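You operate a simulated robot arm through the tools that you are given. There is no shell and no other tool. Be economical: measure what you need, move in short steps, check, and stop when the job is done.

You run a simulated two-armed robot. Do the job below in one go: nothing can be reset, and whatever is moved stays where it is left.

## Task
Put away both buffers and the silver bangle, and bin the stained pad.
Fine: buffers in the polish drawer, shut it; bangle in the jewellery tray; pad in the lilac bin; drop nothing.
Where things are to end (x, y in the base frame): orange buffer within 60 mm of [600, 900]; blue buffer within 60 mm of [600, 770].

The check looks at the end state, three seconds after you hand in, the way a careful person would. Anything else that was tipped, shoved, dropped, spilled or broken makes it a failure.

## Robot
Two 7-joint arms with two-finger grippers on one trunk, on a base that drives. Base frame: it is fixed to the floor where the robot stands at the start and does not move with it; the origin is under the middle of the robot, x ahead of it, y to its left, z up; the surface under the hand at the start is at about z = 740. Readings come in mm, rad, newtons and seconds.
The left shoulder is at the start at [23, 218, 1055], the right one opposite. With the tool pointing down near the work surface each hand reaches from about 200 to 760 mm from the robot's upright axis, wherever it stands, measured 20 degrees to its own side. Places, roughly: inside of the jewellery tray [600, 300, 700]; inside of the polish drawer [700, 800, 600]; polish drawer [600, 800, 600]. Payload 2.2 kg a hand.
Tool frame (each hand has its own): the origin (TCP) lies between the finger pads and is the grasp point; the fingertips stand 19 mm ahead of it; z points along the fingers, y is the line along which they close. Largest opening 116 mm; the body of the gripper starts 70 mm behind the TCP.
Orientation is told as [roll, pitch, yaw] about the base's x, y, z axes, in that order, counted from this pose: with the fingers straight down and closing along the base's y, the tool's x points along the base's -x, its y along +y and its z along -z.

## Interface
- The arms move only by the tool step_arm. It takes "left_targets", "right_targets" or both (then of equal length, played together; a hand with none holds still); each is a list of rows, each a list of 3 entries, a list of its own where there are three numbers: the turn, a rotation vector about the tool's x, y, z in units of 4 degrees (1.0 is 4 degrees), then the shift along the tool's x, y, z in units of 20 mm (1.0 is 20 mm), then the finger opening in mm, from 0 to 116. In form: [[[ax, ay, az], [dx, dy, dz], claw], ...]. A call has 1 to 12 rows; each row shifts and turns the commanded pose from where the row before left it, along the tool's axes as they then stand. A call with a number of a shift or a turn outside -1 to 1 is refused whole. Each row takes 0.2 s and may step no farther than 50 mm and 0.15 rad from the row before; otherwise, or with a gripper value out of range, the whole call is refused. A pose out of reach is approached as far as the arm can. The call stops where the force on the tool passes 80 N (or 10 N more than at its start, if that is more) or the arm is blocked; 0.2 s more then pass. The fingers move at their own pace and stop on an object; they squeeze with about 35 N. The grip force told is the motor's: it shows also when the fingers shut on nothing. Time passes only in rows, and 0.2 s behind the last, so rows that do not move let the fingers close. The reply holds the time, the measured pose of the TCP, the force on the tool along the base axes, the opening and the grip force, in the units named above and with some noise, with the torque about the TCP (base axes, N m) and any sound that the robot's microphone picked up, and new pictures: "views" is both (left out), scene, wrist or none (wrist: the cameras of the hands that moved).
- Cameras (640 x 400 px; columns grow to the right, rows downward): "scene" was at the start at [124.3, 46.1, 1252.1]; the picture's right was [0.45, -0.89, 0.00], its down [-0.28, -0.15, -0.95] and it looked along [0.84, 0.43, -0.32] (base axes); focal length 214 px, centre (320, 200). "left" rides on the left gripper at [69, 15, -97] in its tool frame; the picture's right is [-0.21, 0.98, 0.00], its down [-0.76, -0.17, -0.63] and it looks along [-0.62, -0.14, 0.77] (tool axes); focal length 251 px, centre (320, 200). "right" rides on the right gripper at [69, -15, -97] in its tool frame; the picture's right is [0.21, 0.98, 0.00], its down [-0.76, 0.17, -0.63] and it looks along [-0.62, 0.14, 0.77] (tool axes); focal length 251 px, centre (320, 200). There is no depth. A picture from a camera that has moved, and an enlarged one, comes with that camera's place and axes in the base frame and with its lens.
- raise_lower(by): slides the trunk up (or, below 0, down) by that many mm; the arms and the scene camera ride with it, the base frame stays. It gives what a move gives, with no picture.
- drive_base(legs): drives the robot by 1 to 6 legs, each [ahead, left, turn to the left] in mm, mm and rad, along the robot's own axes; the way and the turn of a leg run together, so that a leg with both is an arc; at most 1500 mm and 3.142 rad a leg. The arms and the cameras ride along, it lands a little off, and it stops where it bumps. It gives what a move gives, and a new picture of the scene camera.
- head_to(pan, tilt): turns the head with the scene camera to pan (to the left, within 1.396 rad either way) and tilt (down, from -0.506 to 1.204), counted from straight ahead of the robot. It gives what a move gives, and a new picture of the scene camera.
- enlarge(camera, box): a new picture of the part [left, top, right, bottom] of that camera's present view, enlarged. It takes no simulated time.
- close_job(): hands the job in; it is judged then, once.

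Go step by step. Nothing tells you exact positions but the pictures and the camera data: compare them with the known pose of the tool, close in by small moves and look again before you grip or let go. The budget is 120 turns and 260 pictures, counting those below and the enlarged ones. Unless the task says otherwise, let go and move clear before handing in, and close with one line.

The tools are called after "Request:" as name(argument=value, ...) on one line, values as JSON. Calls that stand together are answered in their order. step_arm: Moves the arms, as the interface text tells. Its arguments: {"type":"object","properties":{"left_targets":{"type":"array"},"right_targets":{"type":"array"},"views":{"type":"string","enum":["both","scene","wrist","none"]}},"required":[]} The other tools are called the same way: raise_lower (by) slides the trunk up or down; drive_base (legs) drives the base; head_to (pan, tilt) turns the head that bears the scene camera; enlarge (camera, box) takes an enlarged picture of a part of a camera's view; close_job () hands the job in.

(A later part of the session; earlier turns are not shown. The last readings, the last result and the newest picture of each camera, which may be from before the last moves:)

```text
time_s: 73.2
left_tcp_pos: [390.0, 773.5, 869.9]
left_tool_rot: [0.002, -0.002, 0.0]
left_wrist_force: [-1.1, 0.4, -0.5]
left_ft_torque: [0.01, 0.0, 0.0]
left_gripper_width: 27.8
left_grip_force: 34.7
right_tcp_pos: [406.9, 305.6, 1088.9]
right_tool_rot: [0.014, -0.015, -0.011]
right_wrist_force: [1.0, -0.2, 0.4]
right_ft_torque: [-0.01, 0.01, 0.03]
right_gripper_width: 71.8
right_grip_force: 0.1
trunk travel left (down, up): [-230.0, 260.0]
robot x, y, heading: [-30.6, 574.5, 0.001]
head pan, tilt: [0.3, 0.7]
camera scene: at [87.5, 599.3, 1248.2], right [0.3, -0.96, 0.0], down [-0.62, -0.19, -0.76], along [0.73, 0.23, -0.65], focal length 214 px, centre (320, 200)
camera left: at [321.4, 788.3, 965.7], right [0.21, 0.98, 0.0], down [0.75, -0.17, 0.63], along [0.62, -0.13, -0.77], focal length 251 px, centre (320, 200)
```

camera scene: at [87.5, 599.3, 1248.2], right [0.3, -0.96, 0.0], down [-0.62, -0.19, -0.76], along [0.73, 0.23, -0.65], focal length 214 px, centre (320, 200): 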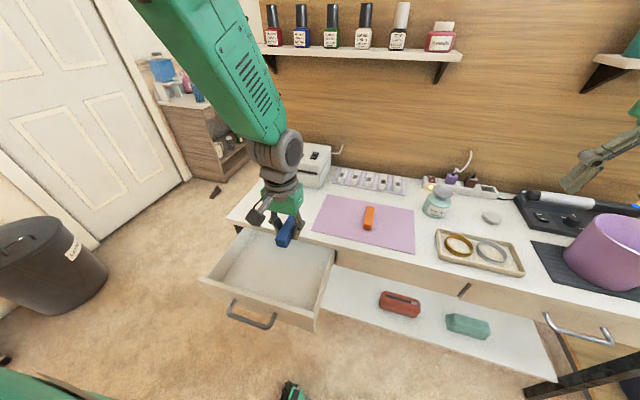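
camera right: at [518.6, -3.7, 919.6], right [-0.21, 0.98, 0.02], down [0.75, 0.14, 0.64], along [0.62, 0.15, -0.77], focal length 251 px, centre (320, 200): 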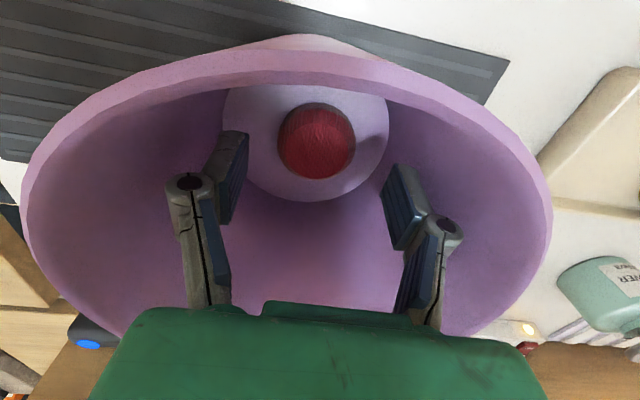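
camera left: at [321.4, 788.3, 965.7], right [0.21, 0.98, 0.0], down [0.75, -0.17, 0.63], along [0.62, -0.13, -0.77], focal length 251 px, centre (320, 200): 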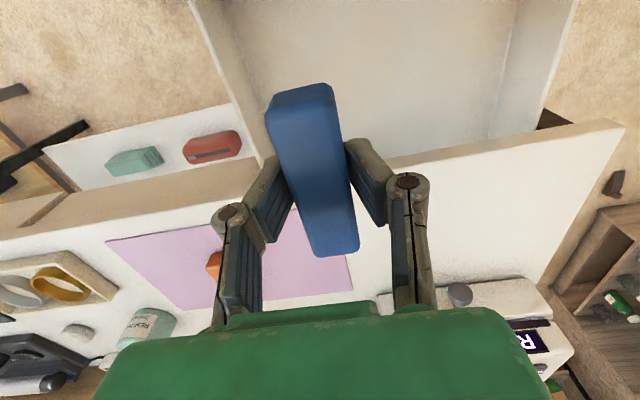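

The buffer hangs over the drawer interior (y ≈ 695–975, so 770 and 900 both fit). I lower it in stages.

Request:
step_arm(left_targets=[[[0, 0, 0], [0, 0, 1], 10], [[0, 0, 0], [0, 0, 1], 10], [[0, 0, 0], [0, 0, 1], 10], [[0, 0, 0], [0, 0, 1], 10], [[0, 0, 0], [0, 0, 1], 10], [[0, 0, 0], [0, 0, 1], 10], [[0, 0, 0], [0, 0, 1], 10], [[0, 0, 0], [0, 0, 1], 10], [[0, 0, 0], [0, 0, 0.8], 10], [[0, 0, 0], [0, 0, 0], 10]], views="both")

Request:
enlarge(camera="scene", box=[196, 180, 356, 280])

```text
time_s: 75.4
left_tcp_pos: [391.8, 771.5, 693.5]
left_tool_rot: [0.0, -0.001, -0.001]
left_wrist_force: [-0.9, -0.6, -0.1]
left_ft_torque: [0.03, 0.01, 0.0]
left_gripper_width: 27.9
left_grip_force: 35.0
right_tcp_pos: [408.4, 305.6, 1089.1]
right_tool_rot: [0.011, -0.018, -0.011]
right_wrist_force: [-0.2, -0.2, -1.0]
right_ft_torque: [-0.03, -0.01, 0.02]
right_gripper_width: 71.8
right_grip_force: 0.0
trunk travel left (down, up): [-230.0, 260.0]
robot x, y, heading: [-34.5, 575.3, -0.002]
head pan, tilt: [0.3, 0.7]
camera scene: at [88.2, 599.0, 1248.1], right [0.3, -0.96, 0.0], down [-0.62, -0.19, -0.76], along [0.73, 0.23, -0.65], focal length 214 px, centre (320, 200)
camera left: at [321.5, 787.8, 789.3], right [0.21, 0.98, 0.0], down [0.76, -0.17, 0.63], along [0.62, -0.13, -0.77], focal length 251 px, centre (320, 200)
```

scene: 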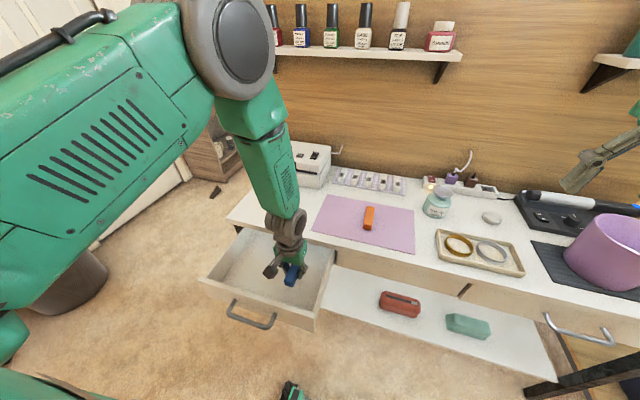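
left: 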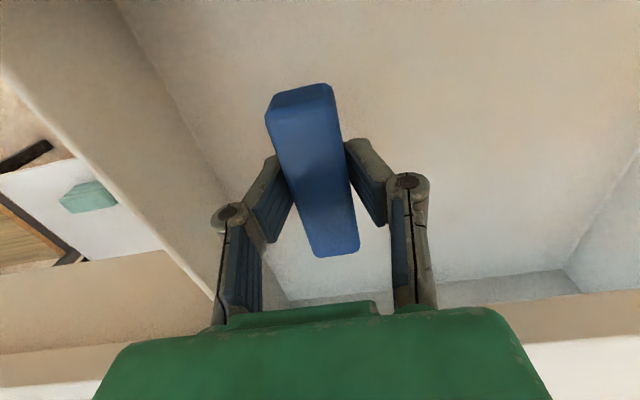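

```text
4.00 times, centred on (276, 230) of scene
camera zoom: at [88.2, 599.0, 1248.1], right [0.3, -0.96, 0.0], down [-0.62, -0.19, -0.76], along [0.73, 0.23, -0.65], focal length 858 px, centre (496, 80)
```

zoom: 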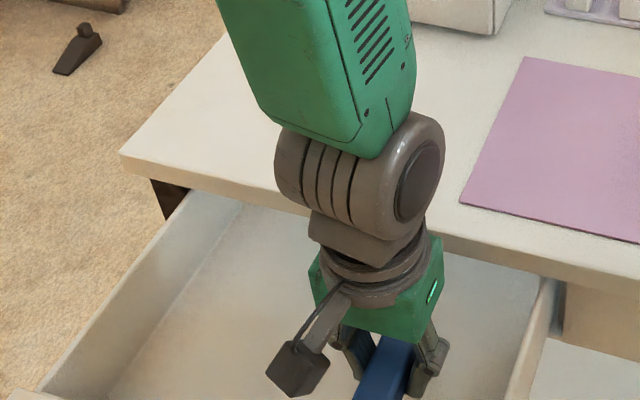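

Good clearance to the table edge and walls. I lower on in small steps, watching for contact.

Request:
step_arm(left_targets=[[[0, 0, 0], [0, 0, 0.5], 10], [[0, 0, 0], [0, 0, 0.4], 10], [[0, 0, 0], [0, 0, 0.2], 10], [[0, 0, 0], [0, 0, 0], 10]], views="wrist")

```text
time_s: 76.4
left_tcp_pos: [391.3, 772.5, 672.6]
left_tool_rot: [0.002, -0.001, 0.0]
left_wrist_force: [0.4, -0.4, -0.2]
left_ft_torque: [-0.01, 0.0, 0.01]
left_gripper_width: 27.6
left_grip_force: 35.1
right_tcp_pos: [408.8, 305.4, 1088.8]
right_tool_rot: [0.011, -0.017, -0.011]
right_wrist_force: [0.3, 0.8, 0.3]
right_ft_torque: [-0.04, 0.02, -0.04]
right_gripper_width: 72.1
right_grip_force: 0.1
trunk travel left (down, up): [-230.0, 260.0]
robot x, y, heading: [-33.8, 572.2, -0.0]
head pan, tilt: [0.3, 0.7]
camera left: at [321.2, 787.9, 767.5], right [0.21, 0.98, 0.0], down [0.76, -0.17, 0.63], along [0.62, -0.13, -0.77], focal length 251 px, centre (320, 200)
```

left: 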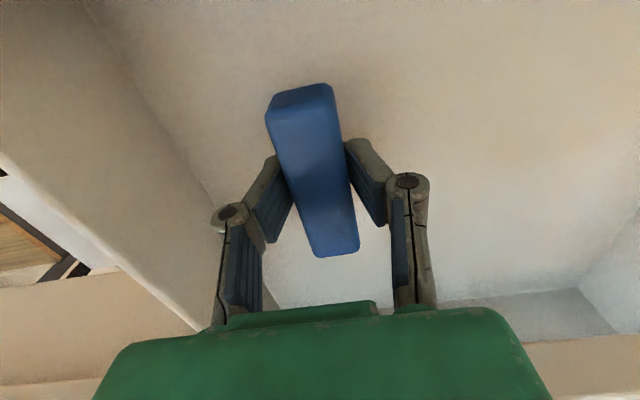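

Request:
step_arm(left_targets=[[[0, 0, 0], [0, 0, 0.2], 10], [[0, 0, 0], [0, 0, 0.2], 10], [[0, 0, 0], [0, 0, 0.15], 10], [[0, 0, 0], [0, 0, 0], 10]], views="none")

Request:
step_arm(left_targets=[[[0, 0, 0], [0, 0, 0.15], 10], [[0, 0, 0], [0, 0, 0], 10]], views="none")

Request:
step_arm(left_targets=[[[0, 0, 0], [0, 0, 0.1], 10], [[0, 0, 0], [0, 0, 0], 10]], views="wrist")

```text
time_s: 77.4
left_tcp_pos: [390.4, 772.5, 660.8]
left_tool_rot: [0.002, -0.002, 0.0]
left_wrist_force: [0.3, 0.0, -0.6]
left_ft_torque: [-0.02, 0.01, 0.0]
left_gripper_width: 27.8
left_grip_force: 34.6
right_tcp_pos: [408.0, 305.6, 1088.8]
right_tool_rot: [0.011, -0.018, -0.009]
right_wrist_force: [0.4, -0.1, 0.3]
right_ft_torque: [0.0, -0.05, -0.01]
right_gripper_width: 72.2
right_grip_force: 0.1
trunk travel left (down, up): [-230.0, 260.0]
robot x, y, heading: [-32.1, 578.9, -0.002]
head pan, tilt: [0.3, 0.7]
```

```text
time_s: 78.0
left_tcp_pos: [391.1, 772.5, 657.5]
left_tool_rot: [0.001, 0.0, 0.001]
left_wrist_force: [1.0, 0.4, 0.4]
left_ft_torque: [-0.04, -0.02, 0.02]
left_gripper_width: 27.8
left_grip_force: 34.8
right_tcp_pos: [408.8, 305.7, 1088.5]
right_tool_rot: [0.011, -0.018, -0.011]
right_wrist_force: [0.1, 1.0, -0.3]
right_ft_torque: [-0.02, 0.01, 0.03]
right_gripper_width: 72.1
right_grip_force: 0.0
trunk travel left (down, up): [-230.0, 260.0]
robot x, y, heading: [-36.3, 572.1, 0.002]
head pan, tilt: [0.3, 0.7]
```

```text
time_s: 78.6
left_tcp_pos: [391.3, 772.5, 654.7]
left_tool_rot: [0.003, 0.0, 0.0]
left_wrist_force: [0.2, -0.1, -0.3]
left_ft_torque: [0.01, 0.0, -0.04]
left_gripper_width: 27.7
left_grip_force: 35.0
right_tcp_pos: [408.3, 305.8, 1088.8]
right_tool_rot: [0.013, -0.018, -0.01]
right_wrist_force: [0.3, 1.1, 0.2]
right_ft_torque: [0.0, 0.01, -0.01]
right_gripper_width: 71.9
right_grip_force: 0.0
trunk travel left (down, up): [-230.0, 260.0]
robot x, y, heading: [-36.1, 572.7, -0.002]
head pan, tilt: [0.3, 0.7]
camera left: at [321.1, 788.0, 751.3], right [0.21, 0.98, 0.0], down [0.76, -0.17, 0.63], along [0.62, -0.13, -0.77], focal length 251 px, centre (320, 200)
```

left: 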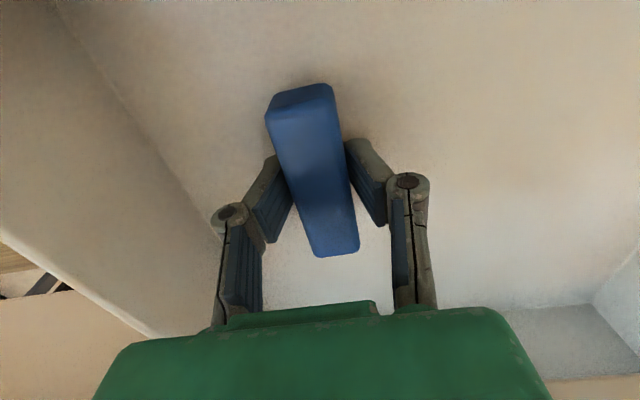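

Request:
step_arm(left_targets=[[[0, 0, 0], [0, 0, 0.15], 10], [[0, 0, 0], [0, 0, 0], 10]], views="none")

Request:
step_arm(left_targets=[[[0, 0, 0], [0, 0, 0.15], 10], [[0, 0, 0], [0, 0, 0], 10]], views="none")

Request:
step_arm(left_targets=[[[0, 0, 0], [0, 0, 0.15], 10], [[0, 0, 0], [0, 0, 0], 10]], views="wrist")

```text
time_s: 79.2
left_tcp_pos: [390.1, 771.1, 652.7]
left_tool_rot: [0.0, -0.002, 0.001]
left_wrist_force: [-0.4, 1.2, -0.6]
left_ft_torque: [-0.04, -0.01, 0.01]
left_gripper_width: 27.7
left_grip_force: 34.8
right_tcp_pos: [409.3, 306.1, 1089.1]
right_tool_rot: [0.012, -0.019, -0.01]
right_wrist_force: [0.6, 0.0, -0.9]
right_ft_torque: [0.05, -0.02, -0.02]
right_gripper_width: 71.8
right_grip_force: 0.1
trunk travel left (down, up): [-230.0, 260.0]
robot x, y, heading: [-35.0, 576.8, 0.002]
head pan, tilt: [0.3, 0.7]
```

```text
time_s: 79.8
left_tcp_pos: [389.2, 772.6, 649.0]
left_tool_rot: [0.003, -0.002, 0.0]
left_wrist_force: [0.7, 0.7, 0.1]
left_ft_torque: [0.0, 0.0, -0.01]
left_gripper_width: 27.4
left_grip_force: 35.1
right_tcp_pos: [408.6, 305.4, 1087.8]
right_tool_rot: [0.012, -0.018, -0.011]
right_wrist_force: [0.2, -0.1, -0.1]
right_ft_torque: [0.01, -0.01, 0.01]
right_gripper_width: 71.9
right_grip_force: 0.0
trunk travel left (down, up): [-230.0, 260.0]
robot x, y, heading: [-31.0, 573.9, 0.0]
head pan, tilt: [0.3, 0.7]
```

```text
time_s: 80.4
left_tcp_pos: [391.4, 772.5, 648.5]
left_tool_rot: [0.002, -0.002, 0.002]
left_wrist_force: [-0.3, 0.6, 10.6]
left_ft_torque: [-0.08, 0.07, 0.02]
left_gripper_width: 27.8
left_grip_force: 35.1
right_tcp_pos: [408.5, 304.8, 1087.7]
right_tool_rot: [0.015, -0.016, -0.01]
right_wrist_force: [-0.7, 0.4, -0.2]
right_ft_torque: [0.0, -0.01, 0.04]
right_gripper_width: 72.1
right_grip_force: 0.0
trunk travel left (down, up): [-230.0, 260.0]
robot x, y, heading: [-32.4, 575.5, 0.0]
head pan, tilt: [0.3, 0.7]
camera left: at [320.7, 787.5, 743.3], right [0.21, 0.98, 0.0], down [0.75, -0.17, 0.63], along [0.62, -0.13, -0.77], focal length 251 px, centre (320, 200)
```

left: 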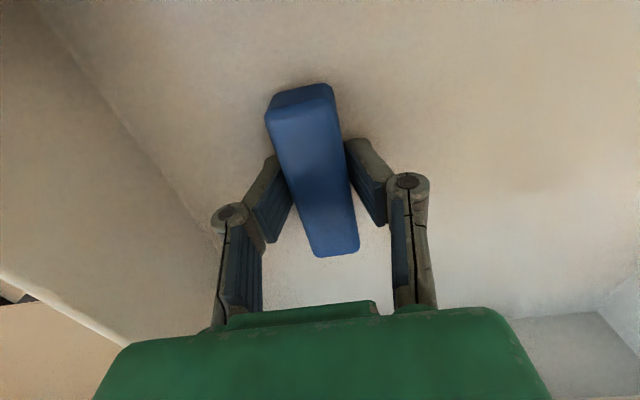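

The buffer touches the drawer floor (10 N at TCP z ≈ 648). I ease up, open, and rise straight out.

Request:
step_arm(left_targets=[[[0, 0, 0], [0, 0, -0.08], 10], [[0, 0, 0], [0, 0, 0], 48], [[0, 0, 0], [0, 0, 0], 48], [[0, 0, 0], [0, 0, -0.6], 48], [[0, 0, 0], [0, 0, -1], 48], [[0, 0, 0], [0, 0, -1], 48], [[0, 0, 0], [0, 0, -1], 48], [[0, 0, 0], [0, 0, -1], 48], [[0, 0, 0], [0, 0, -1], 48], [[0, 0, 0], [0, 0, -1], 48], [[0, 0, 0], [0, 0, -1], 48], [[0, 0, 0], [0, 0, -1], 48]], views="wrist")

Request:
step_arm(left_targets=[[[0, 0, 0], [0, 0, -1], 60], [[0, 0, 0], [0, 0, -1], 60], [[0, 0, 0], [-0.93, -0.7, 0], 60], [[0, 0, 0], [-0.93, -0.8, 0], 60], [[0, 0, 0], [-0.93, -0.8, 0], 60], [[0, 0, 0], [-0.93, -0.8, 0], 60], [[0, 0, 0], [-0.93, -0.8, 0], 60], [[0, 0, 0], [-0.93, -0.8, 0], 60], [[0, 0, 0], [-0.93, -0.8, 0], 60], [[0, 0, 0], [-0.93, -0.8, 0], 60], [[0, 0, 0], [-0.93, -0.8, 0], 60], [[0, 0, 0], [-0.93, -0.8, 0], 60]], views="both")

```text
time_s: 83.0
left_tcp_pos: [389.8, 772.3, 820.9]
left_tool_rot: [0.003, -0.001, -0.001]
left_wrist_force: [-1.1, 0.6, -0.3]
left_ft_torque: [-0.01, 0.0, -0.03]
left_gripper_width: 48.4
left_grip_force: 0.2
right_tcp_pos: [407.8, 304.5, 1090.0]
right_tool_rot: [0.013, -0.019, -0.01]
right_wrist_force: [-0.9, 0.7, 1.2]
right_ft_torque: [0.03, -0.01, 0.0]
right_gripper_width: 72.2
right_grip_force: 0.0
trunk travel left (down, up): [-230.0, 260.0]
robot x, y, heading: [-30.7, 571.1, -0.003]
head pan, tilt: [0.3, 0.7]
camera left: at [319.4, 788.5, 915.7], right [0.21, 0.98, 0.0], down [0.76, -0.17, 0.63], along [0.62, -0.13, -0.77], focal length 251 px, centre (320, 200)
```

left: 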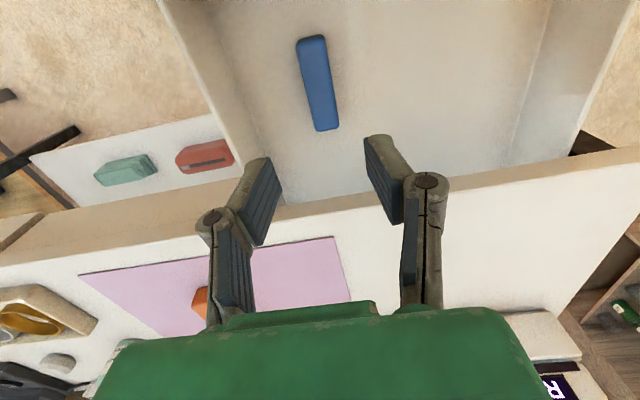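

```text
time_s: 85.6
left_tcp_pos: [575.5, 612.1, 860.0]
left_tool_rot: [0.003, -0.001, 0.0]
left_wrist_force: [0.6, 0.7, -0.2]
left_ft_torque: [0.0, 0.01, -0.05]
left_gripper_width: 60.2
left_grip_force: 0.1
right_tcp_pos: [409.9, 305.0, 1088.2]
right_tool_rot: [0.014, -0.015, -0.007]
right_wrist_force: [0.3, 0.2, -0.6]
right_ft_torque: [0.0, 0.03, 0.03]
right_gripper_width: 71.9
right_grip_force: 0.0
trunk travel left (down, up): [-230.0, 260.0]
robot x, y, heading: [-34.3, 572.4, -0.003]
head pan, tilt: [0.3, 0.7]
camera scene: at [89.7, 597.5, 1247.9], right [0.3, -0.96, 0.0], down [-0.62, -0.19, -0.76], along [0.73, 0.23, -0.65], focal length 214 px, centre (320, 200)
camera left: at [506.4, 628.3, 955.7], right [0.21, 0.98, 0.0], down [0.76, -0.17, 0.63], along [0.62, -0.13, -0.77], focal length 251 px, centre (320, 200)
```

scene: 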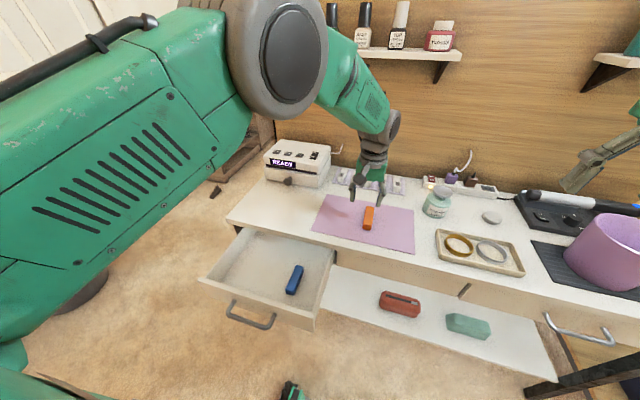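
left: 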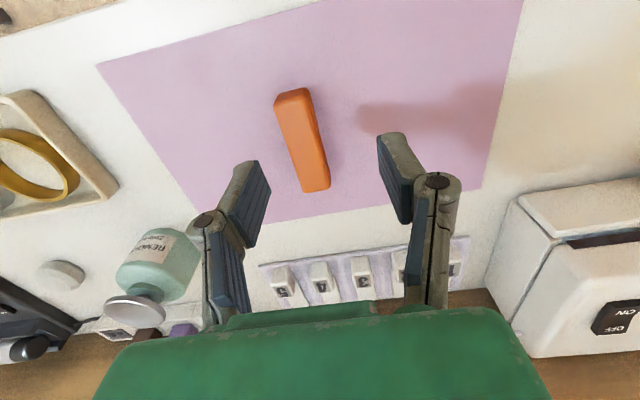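

Blue lies flat in the drawer. The orange buffer's centre is about (600, 597); I align and lower, stopping short for a look.

Request:
step_arm(left_targets=[[[0, 0, 0.3], [-0.62, -0.38, 0], 60], [[0, 0, 0], [-0.62, -0.38, 0.5], 60], [[0, 0, 0], [0, 0, 0.9], 60], [[0, 0, 0], [0, 0, 0.9], 60], [[0, 0, 0], [0, 0, 0.5], 60], [[0, 0, 0], [0, 0, 0], 60]], views="wrist")

```text
time_s: 87.0
left_tcp_pos: [600.6, 597.2, 805.4]
left_tool_rot: [0.003, -0.002, -0.022]
left_wrist_force: [0.3, 0.3, 0.9]
left_ft_torque: [-0.02, 0.01, 0.0]
left_gripper_width: 60.0
left_grip_force: 0.3
right_tcp_pos: [407.7, 304.6, 1087.7]
right_tool_rot: [0.014, -0.017, -0.011]
right_wrist_force: [-1.0, -0.4, 0.4]
right_ft_torque: [0.0, 0.0, 0.0]
right_gripper_width: 72.0
right_grip_force: 0.1
trunk travel left (down, up): [-230.0, 260.0]
robot x, y, heading: [-37.4, 575.0, -0.001]
head pan, tilt: [0.3, 0.7]
camera left: at [531.8, 615.6, 900.4], right [0.23, 0.97, 0.0], down [0.75, -0.18, 0.63], along [0.62, -0.15, -0.77], focal length 251 px, centre (320, 200)
```

left: 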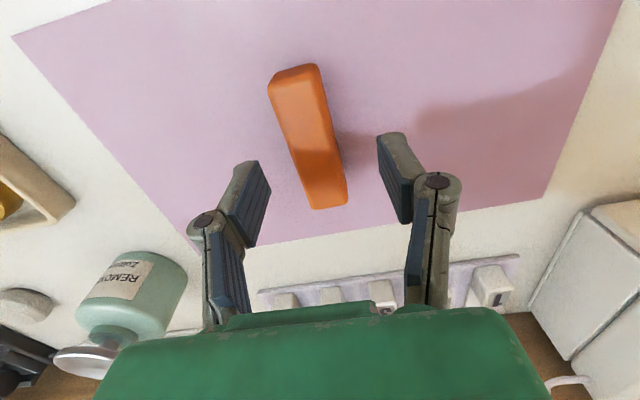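

Request:
step_arm(left_targets=[[[0, 0, 0], [0, 0, 0.8], 60], [[0, 0, 0], [0, 0, 0.7], 60], [[0, 0, 0], [0, 0, 0.55], 60], [[0, 0, 0], [0, 0, 0], 10], [[0, 0, 0], [0, 0, 0], 10], [[0, 0, 0], [0, 0, 0], 10], [[0, 0, 0], [0, 0, -0.5], 10], [[0, 0, 0], [0, 0, -0.8], 10], [[0, 0, 0], [0, 0, -1], 10], [[0, 0, 0], [0, 0, -1], 10], [[0, 0, 0], [0, 0, -1], 10], [[0, 0, -0.3], [0, 0, -1], 10]], views="wrist")

```text
time_s: 89.6
left_tcp_pos: [600.3, 596.4, 870.3]
left_tool_rot: [0.001, -0.001, 0.001]
left_wrist_force: [-0.1, -0.4, -0.5]
left_ft_torque: [-0.01, 0.02, 0.0]
left_gripper_width: 27.6
left_grip_force: 35.3
right_tcp_pos: [408.3, 305.0, 1089.0]
right_tool_rot: [0.014, -0.019, -0.012]
right_wrist_force: [0.2, 1.0, -0.4]
right_ft_torque: [-0.02, -0.01, -0.05]
right_gripper_width: 72.1
right_grip_force: 0.1
trunk travel left (down, up): [-230.0, 260.0]
robot x, y, heading: [-32.3, 574.2, -0.004]
head pan, tilt: [0.3, 0.7]
camera left: at [530.9, 611.9, 965.8], right [0.21, 0.98, 0.0], down [0.76, -0.17, 0.63], along [0.62, -0.13, -0.77], focal length 251 px, centre (320, 200)
```

left: 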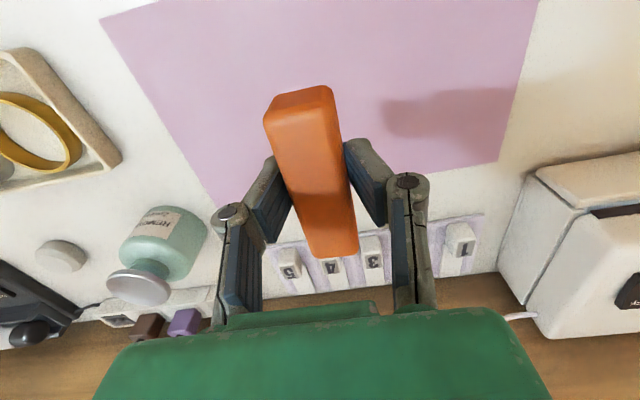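

Orange is held. I carry it to (390, 900) above the drawer and lower it part-way.

Request:
step_arm(left_targets=[[[0, 0, 0], [0.875, 1, 0], 10], [[0, 0, 0], [0.875, 1, 0], 10], [[0, 0, 0], [0.875, 1, 0], 10], [[0, 0, 0], [0.875, 1, 0], 10], [[0, 0, 0], [0.875, 1, 0], 10], [[0, 0, 0], [0.875, 1, 0], 10], [[0, 0, 0], [0.875, 1, 0], 10], [[0, 0, 0], [0.875, 1, 0], 10], [[0, 0, 0], [0.875, 1, 0], 10], [[0, 0, 0], [0.875, 1, 0], 10], [[0, 0, 0], [0.875, 1, 0], 10], [[0, 0, 0], [0.875, 1, 0], 10]], views="none")

Request:
step_arm(left_targets=[[[0, 0, 0], [0, 0.8, 0], 10], [[0, 0, 0], [0, 0.8, 0], 10], [[0, 0, 0], [0, 0.8, 0], 10], [[0, 0, 0], [0, 0.8, 0], 10], [[0, 0, 0], [0, 0, 1], 10], [[0, 0, 0], [0, 0, 1], 10], [[0, 0, 0], [0, 0, 1], 10], [[0, 0, 0], [0, 0, 1], 10], [[0, 0, 0], [0, 0, 1], 10], [[0, 0, 0], [0, 0, 0], 10]], views="both")

```text
time_s: 92.2
left_tcp_pos: [391.5, 840.0, 870.1]
left_tool_rot: [0.0, -0.002, 0.0]
left_wrist_force: [-0.3, -0.2, -0.7]
left_ft_torque: [-0.02, -0.01, -0.03]
left_gripper_width: 27.7
left_grip_force: 35.0
right_tcp_pos: [407.6, 306.0, 1089.3]
right_tool_rot: [0.011, -0.017, -0.012]
right_wrist_force: [0.1, 0.4, -0.3]
right_ft_torque: [-0.02, -0.01, -0.04]
right_gripper_width: 72.0
right_grip_force: 0.0
trunk travel left (down, up): [-230.0, 260.0]
robot x, y, heading: [-29.2, 574.6, 0.003]
head pan, tilt: [0.3, 0.7]
```

```text
time_s: 94.4
left_tcp_pos: [390.5, 902.3, 769.9]
left_tool_rot: [0.001, -0.003, 0.003]
left_wrist_force: [-1.3, -0.5, -0.4]
left_ft_torque: [0.02, -0.04, 0.01]
left_gripper_width: 27.7
left_grip_force: 34.7
right_tcp_pos: [408.1, 306.9, 1089.7]
right_tool_rot: [0.01, -0.017, -0.011]
right_wrist_force: [-0.1, -0.7, 0.0]
right_ft_torque: [-0.01, -0.03, 0.0]
right_gripper_width: 71.8
right_grip_force: 0.1
trunk travel left (down, up): [-230.0, 260.0]
robot x, y, heading: [-34.2, 572.7, 0.0]
head pan, tilt: [0.3, 0.7]
camera scene: at [88.0, 600.2, 1248.1], right [0.3, -0.96, 0.0], down [-0.62, -0.19, -0.76], along [0.73, 0.23, -0.65], focal length 214 px, centre (320, 200)
camera left: at [320.1, 918.4, 865.6], right [0.21, 0.98, 0.0], down [0.76, -0.17, 0.63], along [0.62, -0.13, -0.77], focal length 251 px, centre (320, 200)
```

scene: 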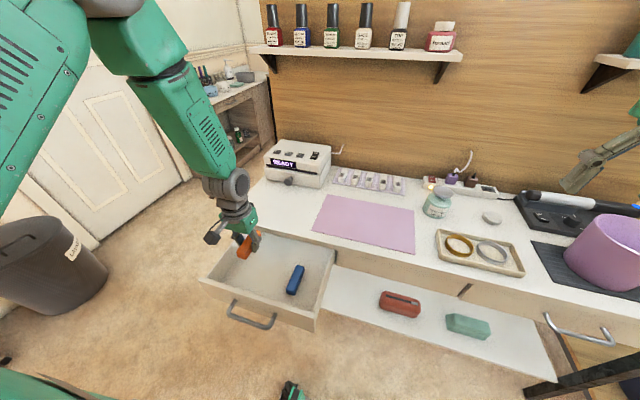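
left: 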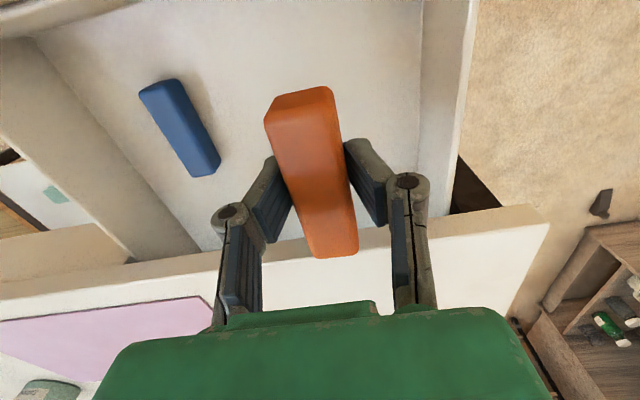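

Room on both sides. I lower to just above the floor, then by contact.

Request:
step_arm(left_targets=[[[0, 0, 0], [0, 0, 1], 10], [[0, 0, 0], [0, 0, 1], 10], [[0, 0, 0], [0, 0, 1], 10], [[0, 0, 0], [0, 0, 1], 10], [[0, 0, 0], [0, 0, 1], 10], [[0, 0, 0], [0, 0, 0.6], 10], [[0, 0, 0], [0, 0, 0.2], 10], [[0, 0, 0], [0, 0, 0], 10]], views="wrist")

Request:
step_arm(left_targets=[[[0, 0, 0], [0, 0, 0.2], 10], [[0, 0, 0], [0, 0, 0], 10]], views="none")

```text
time_s: 96.2
left_tcp_pos: [390.0, 904.0, 653.3]
left_tool_rot: [0.002, -0.002, -0.001]
left_wrist_force: [-0.5, 0.0, 0.0]
left_ft_torque: [-0.03, -0.01, 0.01]
left_gripper_width: 27.3
left_grip_force: 35.0
right_tcp_pos: [410.2, 306.0, 1088.2]
right_tool_rot: [0.012, -0.015, -0.01]
right_wrist_force: [0.8, 0.8, 0.2]
right_ft_torque: [-0.02, -0.01, -0.04]
right_gripper_width: 72.0
right_grip_force: 0.0
trunk travel left (down, up): [-230.0, 260.0]
robot x, y, heading: [-35.4, 574.9, 0.002]
head pan, tilt: [0.3, 0.7]
camera left: at [320.8, 919.5, 749.0], right [0.21, 0.98, 0.0], down [0.76, -0.17, 0.63], along [0.62, -0.13, -0.77], focal length 251 px, centre (320, 200)
```

left: 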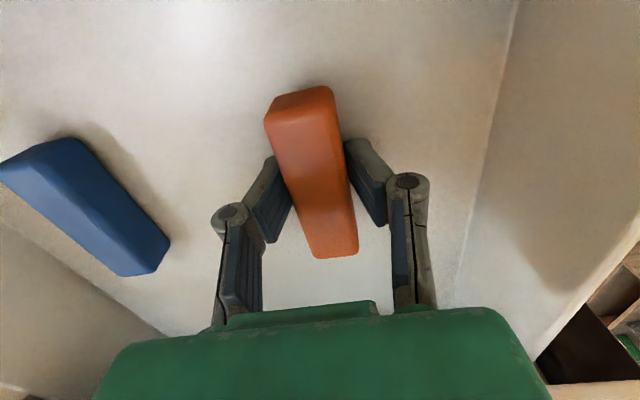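

```text
time_s: 96.8
left_tcp_pos: [390.0, 904.3, 649.5]
left_tool_rot: [0.001, 0.001, -0.001]
left_wrist_force: [0.2, 0.1, -0.1]
left_ft_torque: [0.0, 0.02, -0.01]
left_gripper_width: 27.5
left_grip_force: 34.7
right_tcp_pos: [408.7, 306.1, 1088.6]
right_tool_rot: [0.012, -0.018, -0.011]
right_wrist_force: [-0.1, 0.9, 0.5]
right_ft_torque: [0.02, -0.01, 0.01]
right_gripper_width: 72.2
right_grip_force: 0.1
trunk travel left (down, up): [-230.0, 260.0]
robot x, y, heading: [-36.9, 570.2, 0.0]
head pan, tilt: [0.3, 0.7]
```

Request:
step_arm(left_targets=[[[0, 0, 0], [0, 0, 0.12], 10], [[0, 0, 0], [0, 0, 0], 10]], views="none")

```text
time_s: 97.4
left_tcp_pos: [391.2, 904.4, 647.1]
left_tool_rot: [0.001, -0.003, 0.001]
left_wrist_force: [-0.1, 3.4, 9.4]
left_ft_torque: [-0.03, -0.04, -0.04]
left_gripper_width: 27.6
left_grip_force: 34.9
right_tcp_pos: [408.4, 305.2, 1088.8]
right_tool_rot: [0.011, -0.015, -0.008]
right_wrist_force: [0.1, -0.6, 0.7]
right_ft_torque: [0.01, 0.02, 0.04]
right_gripper_width: 71.7
right_grip_force: 0.0
trunk travel left (down, up): [-230.0, 260.0]
robot x, y, heading: [-36.2, 571.9, 0.002]
head pan, tilt: [0.3, 0.7]
```

The orange buffer is on the floor of the drawer (9 N). I release and rise straight out.

Request:
step_arm(left_targets=[[[0, 0, 0], [0, 0, -0.06], 10], [[0, 0, 0], [0, 0, 0], 48], [[0, 0, 0], [0, 0, 0], 48], [[0, 0, 0], [0, 0, -0.6], 48], [[0, 0, 0], [0, 0, -1], 48], [[0, 0, 0], [0, 0, -1], 48], [[0, 0, 0], [0, 0, -1], 48], [[0, 0, 0], [0, 0, -1], 48], [[0, 0, 0], [0, 0, -1], 48], [[0, 0, 0], [0, 0, -1], 48], [[0, 0, 0], [0, 0, -1], 48], [[0, 0, 0], [0, 0, -1], 48]], views="both")

```text
time_s: 100.0
left_tcp_pos: [390.1, 903.8, 820.7]
left_tool_rot: [0.003, -0.001, -0.001]
left_wrist_force: [-0.4, 0.2, 0.5]
left_ft_torque: [0.0, -0.02, 0.0]
left_gripper_width: 48.4
left_grip_force: 0.1
right_tcp_pos: [408.5, 306.5, 1089.2]
right_tool_rot: [0.013, -0.018, -0.011]
right_wrist_force: [-0.1, 0.6, 0.4]
right_ft_torque: [0.0, -0.02, 0.0]
right_gripper_width: 72.0
right_grip_force: 0.0
trunk travel left (down, up): [-230.0, 260.0]
robot x, y, heading: [-34.2, 573.9, -0.0]
head pan, tilt: [0.3, 0.7]
camera scene: at [87.4, 599.9, 1248.2], right [0.3, -0.96, 0.0], down [-0.62, -0.19, -0.76], along [0.73, 0.23, -0.65], focal length 214 px, centre (320, 200)
camera left: at [320.9, 919.1, 916.1], right [0.21, 0.98, 0.0], down [0.76, -0.17, 0.63], along [0.62, -0.13, -0.77], focal length 251 px, centre (320, 200)
```

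scene: 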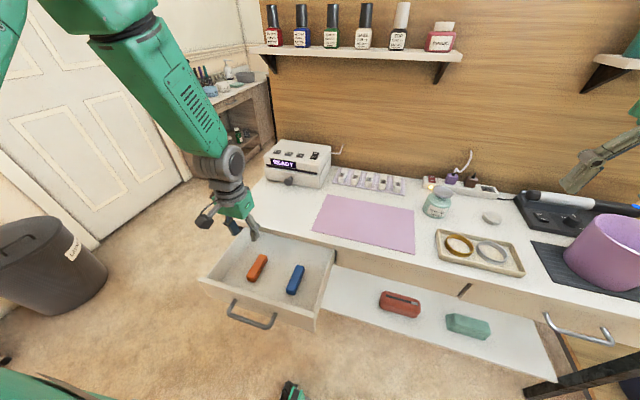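
left: 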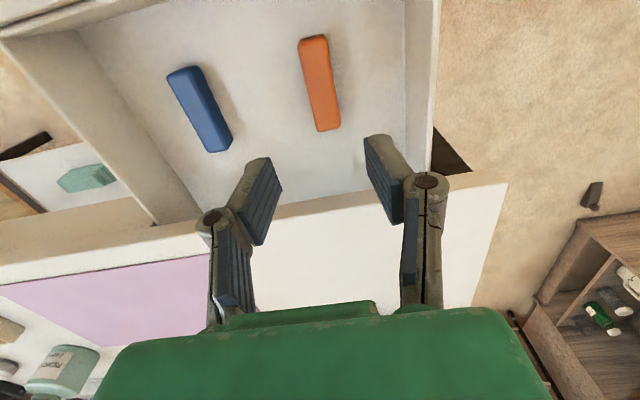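

Both buffers lie flat inside. Now to shut the drawer: I close the fingers, back the base 120 mm, and bring the hand in front of the handle bar.

Request:
drive_base(legs=[[-120, 0, 0]])

Request:
step_arm(left_targets=[[[0, 0, 0], [0.8, -0.8, 0], 0], [[0, 0, 0], [0.8, -0.8, 0], 0], [[0, 0, 0], [0.8, -0.8, 0], 0], [[0, 0, 0], [0.8, -0.8, 0], 0], [[0, 0, 0], [0.5, 0, 0], 0], [[0, 0, 0], [0, 0, 0], 0]], views="both")

```text
time_s: 101.2
left_tcp_pos: [272.7, 903.0, 820.0]
left_tool_rot: [0.0, -0.002, 0.0]
left_wrist_force: [0.5, 1.1, -0.1]
left_ft_torque: [0.04, 0.01, 0.02]
left_gripper_width: 47.8
left_grip_force: 0.2
right_tcp_pos: [288.0, 305.8, 1088.2]
right_tool_rot: [0.011, -0.017, -0.01]
right_wrist_force: [0.1, 0.1, -0.2]
right_ft_torque: [-0.01, -0.02, 0.01]
right_gripper_width: 72.0
right_grip_force: 0.0
trunk travel left (down, up): [-230.0, 260.0]
robot x, y, heading: [-153.7, 570.4, -0.003]
head pan, tilt: [0.3, 0.7]
camera scene: at [-30.8, 600.1, 1248.0], right [0.29, -0.96, 0.0], down [-0.62, -0.19, -0.76], along [0.73, 0.23, -0.65], focal length 214 px, centre (320, 200)
```

scene: 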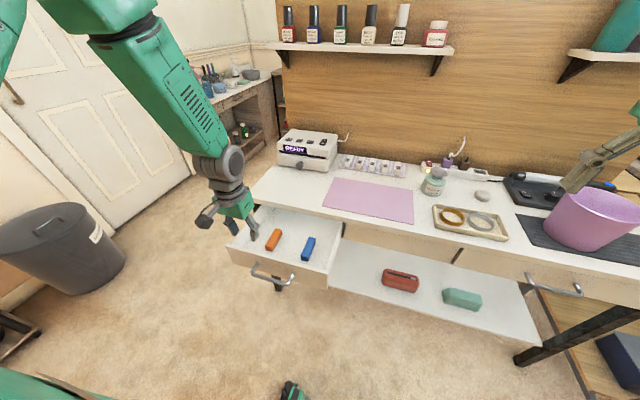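

```text
time_s: 102.6
left_tcp_pos: [196.4, 838.4, 819.4]
left_tool_rot: [0.001, -0.005, -0.002]
left_wrist_force: [-0.8, -0.7, 0.4]
left_ft_torque: [0.02, 0.02, -0.02]
left_gripper_width: 0.0
left_grip_force: 28.5
right_tcp_pos: [286.5, 306.3, 1089.7]
right_tool_rot: [0.013, -0.019, -0.011]
right_wrist_force: [-0.5, 0.8, -0.4]
right_ft_torque: [0.02, -0.01, 0.0]
right_gripper_width: 71.7
right_grip_force: 0.1
trunk travel left (down, up): [-230.0, 260.0]
robot x, y, heading: [-153.3, 573.8, -0.005]
head pan, tilt: [0.3, 0.7]
camera scene: at [-31.1, 599.5, 1248.1], right [0.29, -0.96, 0.0], down [-0.62, -0.19, -0.76], along [0.73, 0.23, -0.65], focal length 214 px, centre (320, 200)
camera left: at [126.2, 854.4, 915.6], right [0.22, 0.98, 0.0], down [0.75, -0.17, 0.64], along [0.62, -0.14, -0.77], focal length 251 px, centre (320, 200)
```

scene: 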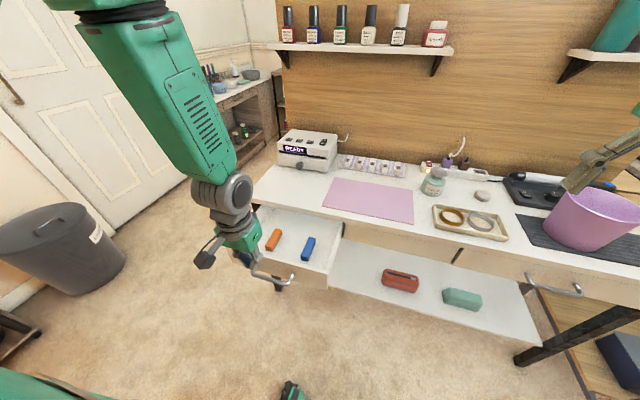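
left: 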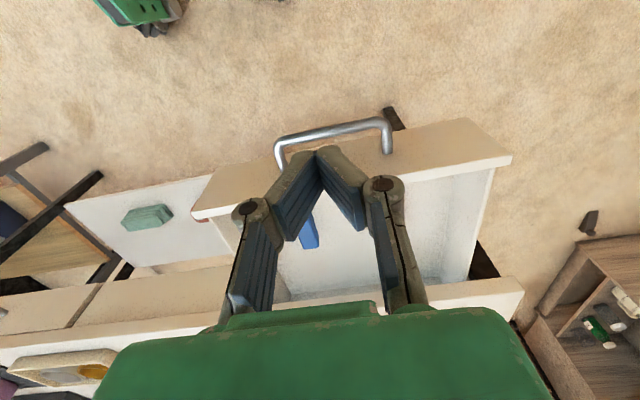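

The bar is at x ≈ 240, z ≈ 662, about 30 mm in front of the fingers' leading edge. I lower the closed fingers to bar height and begin pushing gently.

Request:
step_arm(left_targets=[[[0, 0, 0], [0, 0, 1], 0], [[0, 0, 0], [0, 0, 1], 0], [[0, 0, 0], [0, 0, 1], 0], [[0, 0, 0], [0, 0, 1], 0], [[0, 0, 0], [0, 0, 1], 0], [[0, 0, 0], [0, 0, 1], 0], [[0, 0, 0], [0, 0, 1], 0], [[0, 0, 0], [0, 0, 0.75], 0], [[0, 0, 0], [0, 0, 0], 0]], views="wrist")

Request:
step_arm(left_targets=[[[0, 0, 0], [-0.6, 0, 0], 0], [[0, 0, 0], [-0.6, 0, 0], 0], [[0, 0, 0], [-0.6, 0, 0], 0], [[0, 0, 0], [-0.6, 0, 0], 0], [[0, 0, 0], [-0.6, 0, 0], 0], [[0, 0, 0], [-0.6, 0, 0], 0]], views="both")

```text
time_s: 104.6
left_tcp_pos: [196.7, 839.2, 665.7]
left_tool_rot: [0.003, -0.004, -0.001]
left_wrist_force: [-0.2, 0.5, 0.1]
left_ft_torque: [0.01, -0.02, 0.0]
left_gripper_width: 0.0
left_grip_force: 28.7
right_tcp_pos: [285.8, 305.9, 1090.7]
right_tool_rot: [0.012, -0.02, -0.008]
right_wrist_force: [0.1, 0.3, -0.7]
right_ft_torque: [0.0, -0.01, 0.01]
right_gripper_width: 72.1
right_grip_force: 0.0
trunk travel left (down, up): [-230.0, 260.0]
robot x, y, heading: [-153.8, 573.6, -0.002]
head pan, tilt: [0.3, 0.7]
camera left: at [126.6, 854.9, 760.8], right [0.22, 0.98, 0.0], down [0.75, -0.17, 0.64], along [0.62, -0.14, -0.77], focal length 251 px, centre (320, 200)
```

left: 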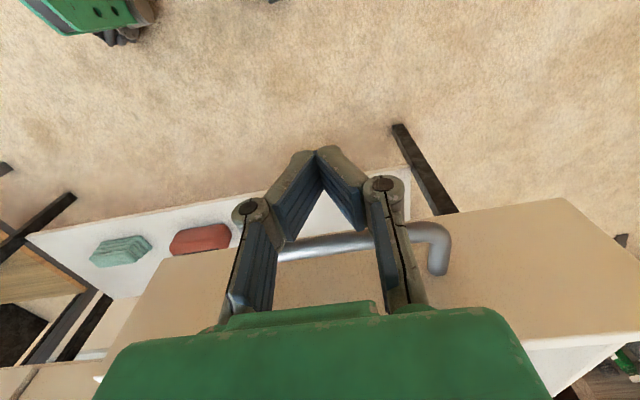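

```text
time_s: 106.0
left_tcp_pos: [269.7, 838.6, 666.9]
left_tool_rot: [0.004, -0.005, -0.002]
left_wrist_force: [0.3, -0.6, 0.9]
left_ft_torque: [0.0, 0.04, -0.02]
left_gripper_width: 0.0
left_grip_force: 28.1
right_tcp_pos: [287.0, 305.3, 1090.0]
right_tool_rot: [0.012, -0.018, -0.009]
right_wrist_force: [-0.3, 0.7, 0.4]
right_ft_torque: [0.01, 0.01, 0.01]
right_gripper_width: 72.1
right_grip_force: 0.0
trunk travel left (down, up): [-230.0, 260.0]
robot x, y, heading: [-155.1, 573.8, -0.002]
head pan, tilt: [0.3, 0.7]
camera scene: at [-30.4, 599.5, 1248.0], right [0.29, -0.96, 0.0], down [-0.62, -0.19, -0.76], along [0.73, 0.23, -0.65], focal length 214 px, centre (320, 200)
camera left: at [200.2, 854.2, 762.2], right [0.22, 0.98, 0.0], down [0.75, -0.17, 0.64], along [0.62, -0.14, -0.77], focal length 251 px, centre (320, 200)
```

scene: 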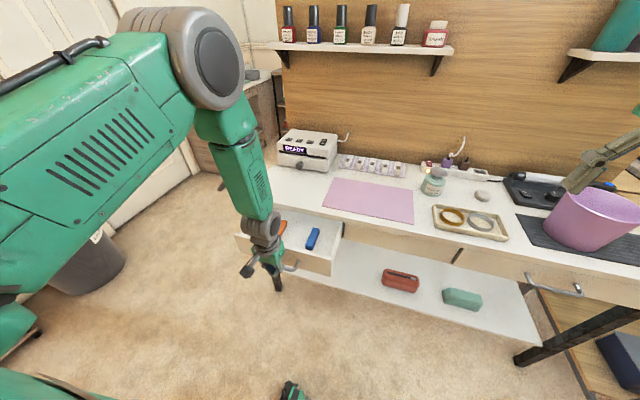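
left: 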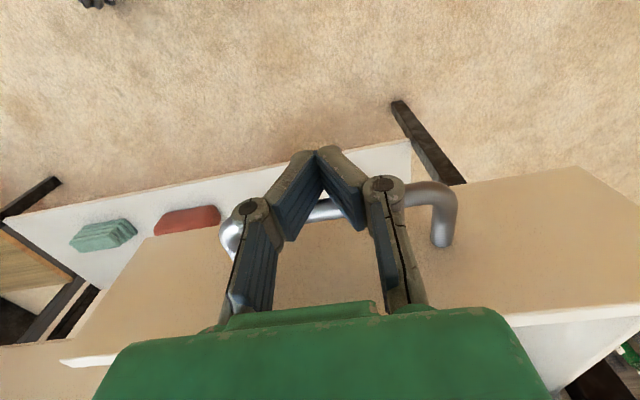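

The drawer slides in smoothly, with the bar against the fingers. I keep pushing at the same gentle pace.

Request:
step_arm(left_targets=[[[0, 0, 0], [-0.5, 0, 0], 0], [[0, 0, 0], [-0.6, 0, 0], 0], [[0, 0, 0], [-0.6, 0, 0], 0], [[0, 0, 0], [-0.6, 0, 0], 0], [[0, 0, 0], [-0.6, 0, 0], 0], [[0, 0, 0], [-0.6, 0, 0], 0], [[0, 0, 0], [-0.6, 0, 0], 0], [[0, 0, 0], [-0.6, 0, 0], 0], [[0, 0, 0], [-0.6, 0, 0], 0], [[0, 0, 0], [-0.6, 0, 0], 0], [[0, 0, 0], [-0.6, 0, 0], 0], [[0, 0, 0], [-0.5, 0, 0], 0]], views="both")

```text
time_s: 108.6
left_tcp_pos: [409.5, 838.6, 668.5]
left_tool_rot: [0.002, -0.006, -0.002]
left_wrist_force: [-0.1, 0.4, 0.0]
left_ft_torque: [-0.01, 0.01, 0.03]
left_gripper_width: 0.0
left_grip_force: 28.4
right_tcp_pos: [285.9, 305.0, 1088.2]
right_tool_rot: [0.013, -0.019, -0.012]
right_wrist_force: [0.8, 0.5, -0.1]
right_ft_torque: [0.03, -0.02, 0.01]
right_gripper_width: 72.1
right_grip_force: 0.1
trunk travel left (down, up): [-230.0, 260.0]
robot x, y, heading: [-154.9, 575.7, -0.003]
head pan, tilt: [0.3, 0.7]
camera scene: at [-29.9, 599.6, 1248.0], right [0.29, -0.96, 0.0], down [-0.62, -0.19, -0.76], along [0.73, 0.23, -0.65], focal length 214 px, centre (320, 200)
camera left: at [339.5, 854.5, 762.8], right [0.22, 0.98, 0.0], down [0.75, -0.17, 0.64], along [0.62, -0.14, -0.77], focal length 251 px, centre (320, 200)
```

scene: 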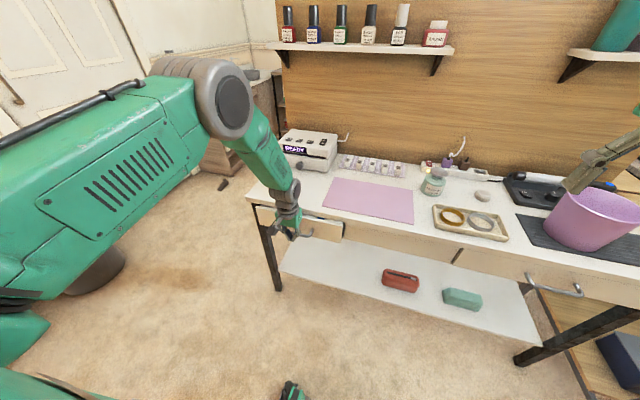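
left: 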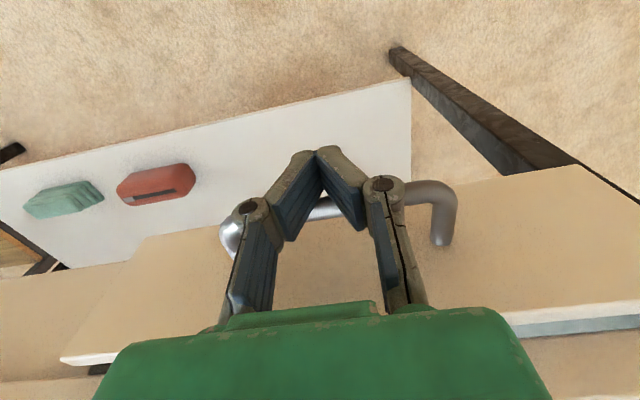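

About 25 mm left. I push on in 5 mm steps.

Request:
step_arm(left_targets=[[[0, 0, 0], [-0.25, 0, 0], 0], [[0, 0, 0], [-0.25, 0, 0], 0], [[0, 0, 0], [-0.25, 0, 0], 0], [[0, 0, 0], [-0.25, 0, 0], 0], [[0, 0, 0], [0, 0, 0], 0]], views="wrist")

Request:
step_arm(left_targets=[[[0, 0, 0], [-0.15, 0, 0], 0], [[0, 0, 0], [-0.15, 0, 0], 0], [[0, 0, 0], [0, 0, 0], 0]], views="wrist")

```text
time_s: 109.8
left_tcp_pos: [429.8, 838.2, 668.3]
left_tool_rot: [0.001, -0.005, 0.0]
left_wrist_force: [0.3, 0.0, 0.8]
left_ft_torque: [0.0, 0.0, 0.01]
left_gripper_width: 0.0
left_grip_force: 28.5
right_tcp_pos: [285.4, 304.6, 1089.7]
right_tool_rot: [0.011, -0.022, -0.012]
right_wrist_force: [0.1, -0.4, -1.0]
right_ft_torque: [0.03, -0.01, -0.02]
right_gripper_width: 71.9
right_grip_force: 0.1
trunk travel left (down, up): [-230.0, 260.0]
robot x, y, heading: [-154.9, 574.7, -0.003]
head pan, tilt: [0.3, 0.7]
camera left: at [359.2, 854.5, 762.4], right [0.22, 0.98, 0.0], down [0.75, -0.17, 0.64], along [0.62, -0.14, -0.77], focal length 251 px, centre (320, 200)
```

left: 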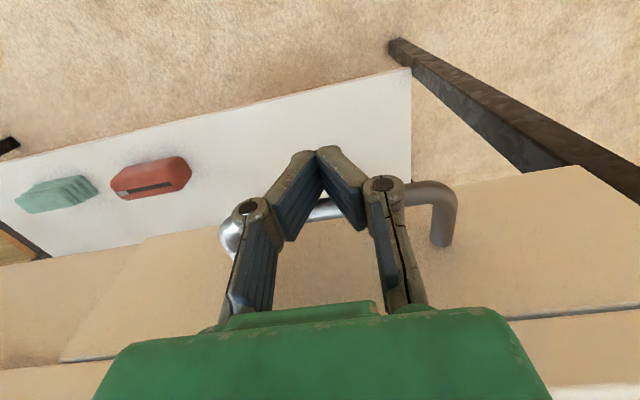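

```text
time_s: 110.6
left_tcp_pos: [429.9, 838.2, 666.8]
left_tool_rot: [0.0, 0.001, 0.001]
left_wrist_force: [-30.4, 1.4, 5.3]
left_ft_torque: [0.09, -0.01, 0.12]
left_gripper_width: 5.8
left_grip_force: 28.6
right_tcp_pos: [283.7, 304.9, 1092.4]
right_tool_rot: [0.011, -0.023, -0.011]
right_wrist_force: [-1.3, -0.1, 0.5]
right_ft_torque: [0.02, -0.02, -0.02]
right_gripper_width: 71.9
right_grip_force: 0.1
trunk travel left (down, up): [-230.0, 260.0]
robot x, y, heading: [-155.2, 571.4, -0.003]
head pan, tilt: [0.3, 0.7]
camera left: at [360.6, 854.4, 762.5], right [0.21, 0.98, 0.0], down [0.76, -0.17, 0.63], along [0.62, -0.13, -0.78], focal length 251 px, centre (320, 200)
```

left: 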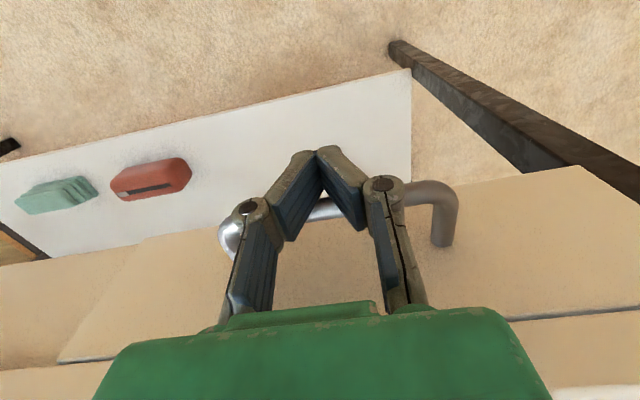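

The drawer hit its stop (30 N): it is shut. I back the hand away toward me, rise, and look.

Request:
step_arm(left_targets=[[[0, 0, 0], [0.4, 0, 0], 0], [[0, 0, 0], [0.6, 0, 0], 0], [[0, 0, 0], [0.8, 0, 0], 0], [[0, 0, 0], [0.8, 0, 0], 0], [[0, 0, 0], [0.8, 0, 0], 0], [[0, 0, 0], [0.8, 0, 0], 0], [[0, 0, 0], [0.5, 0, -1], 0], [[0, 0, 0], [0.5, 0, -1], 0], [[0, 0, 0], [0, 0, -1], 0], [[0, 0, 0], [0, 0, -1], 0], [[0, 0, 0], [0, 0, -1], 0], [[0, 0, 0], [0, 0, -1], 0]], views="none")

Request:
drive_base(legs=[[-120, -150, 0]])

Request:
enlarge(camera="scene", box=[240, 140, 400, 240])

Request:
enlarge(camera="scene", box=[380, 140, 620, 290])

```text
time_s: 113.2
left_tcp_pos: [329.7, 837.3, 789.0]
left_tool_rot: [0.003, -0.007, -0.002]
left_wrist_force: [0.4, 0.1, 0.4]
left_ft_torque: [0.0, 0.02, -0.02]
left_gripper_width: 0.0
left_grip_force: 27.9
right_tcp_pos: [284.3, 305.1, 1089.5]
right_tool_rot: [0.011, -0.021, -0.011]
right_wrist_force: [0.1, -0.1, -0.4]
right_ft_torque: [-0.02, -0.01, 0.0]
right_gripper_width: 71.8
right_grip_force: 0.0
trunk travel left (down, up): [-230.0, 260.0]
robot x, y, heading: [-150.1, 578.0, -0.004]
head pan, tilt: [0.3, 0.7]
```

```text
time_s: 114.8
left_tcp_pos: [209.9, 686.2, 789.0]
left_tool_rot: [0.002, -0.004, -0.001]
left_wrist_force: [-0.4, -0.7, 0.9]
left_ft_torque: [0.0, -0.01, -0.01]
left_gripper_width: 0.0
left_grip_force: 28.0
right_tcp_pos: [166.4, 155.6, 1090.4]
right_tool_rot: [0.012, -0.022, -0.011]
right_wrist_force: [0.0, 0.0, 0.1]
right_ft_torque: [0.05, 0.0, -0.01]
right_gripper_width: 72.1
right_grip_force: 0.1
trunk travel left (down, up): [-230.0, 260.0]
robot x, y, heading: [-273.5, 425.9, 0.001]
head pan, tilt: [0.3, 0.7]
camera scene: at [-150.0, 450.4, 1248.0], right [0.3, -0.96, 0.0], down [-0.62, -0.19, -0.76], along [0.73, 0.23, -0.65], focal length 214 px, centre (320, 200)
```

scene: 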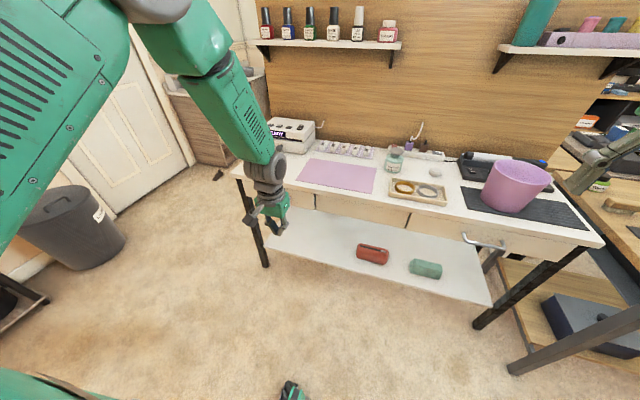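

```text
4.00 times, centred on (320, 190) of scene
camera zoom: at [-150.0, 450.4, 1248.0], right [0.3, -0.96, 0.0], down [-0.62, -0.19, -0.76], along [0.73, 0.23, -0.65], focal length 858 px, centre (320, 240)
```

zoom: 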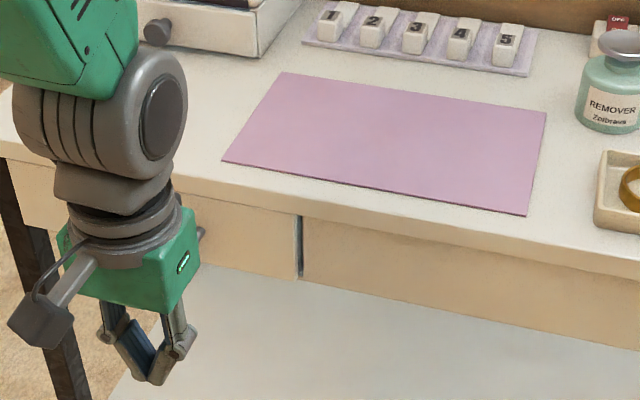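

```text
2.67 times, centred on (500, 215) of scene
camera zoom: at [-150.0, 450.4, 1248.0], right [0.3, -0.96, 0.0], down [-0.62, -0.19, -0.76], along [0.73, 0.23, -0.65], focal length 572 px, centre (-160, 160)
```

zoom: 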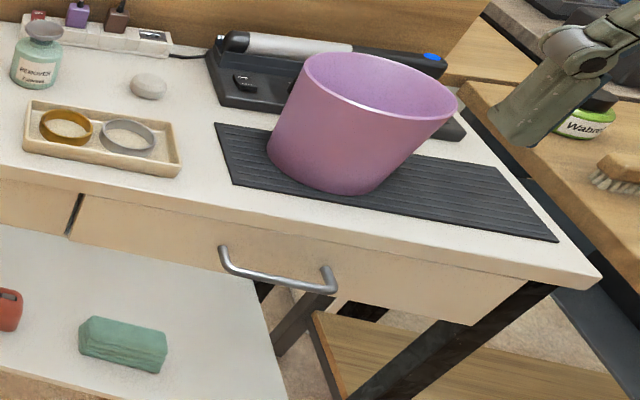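

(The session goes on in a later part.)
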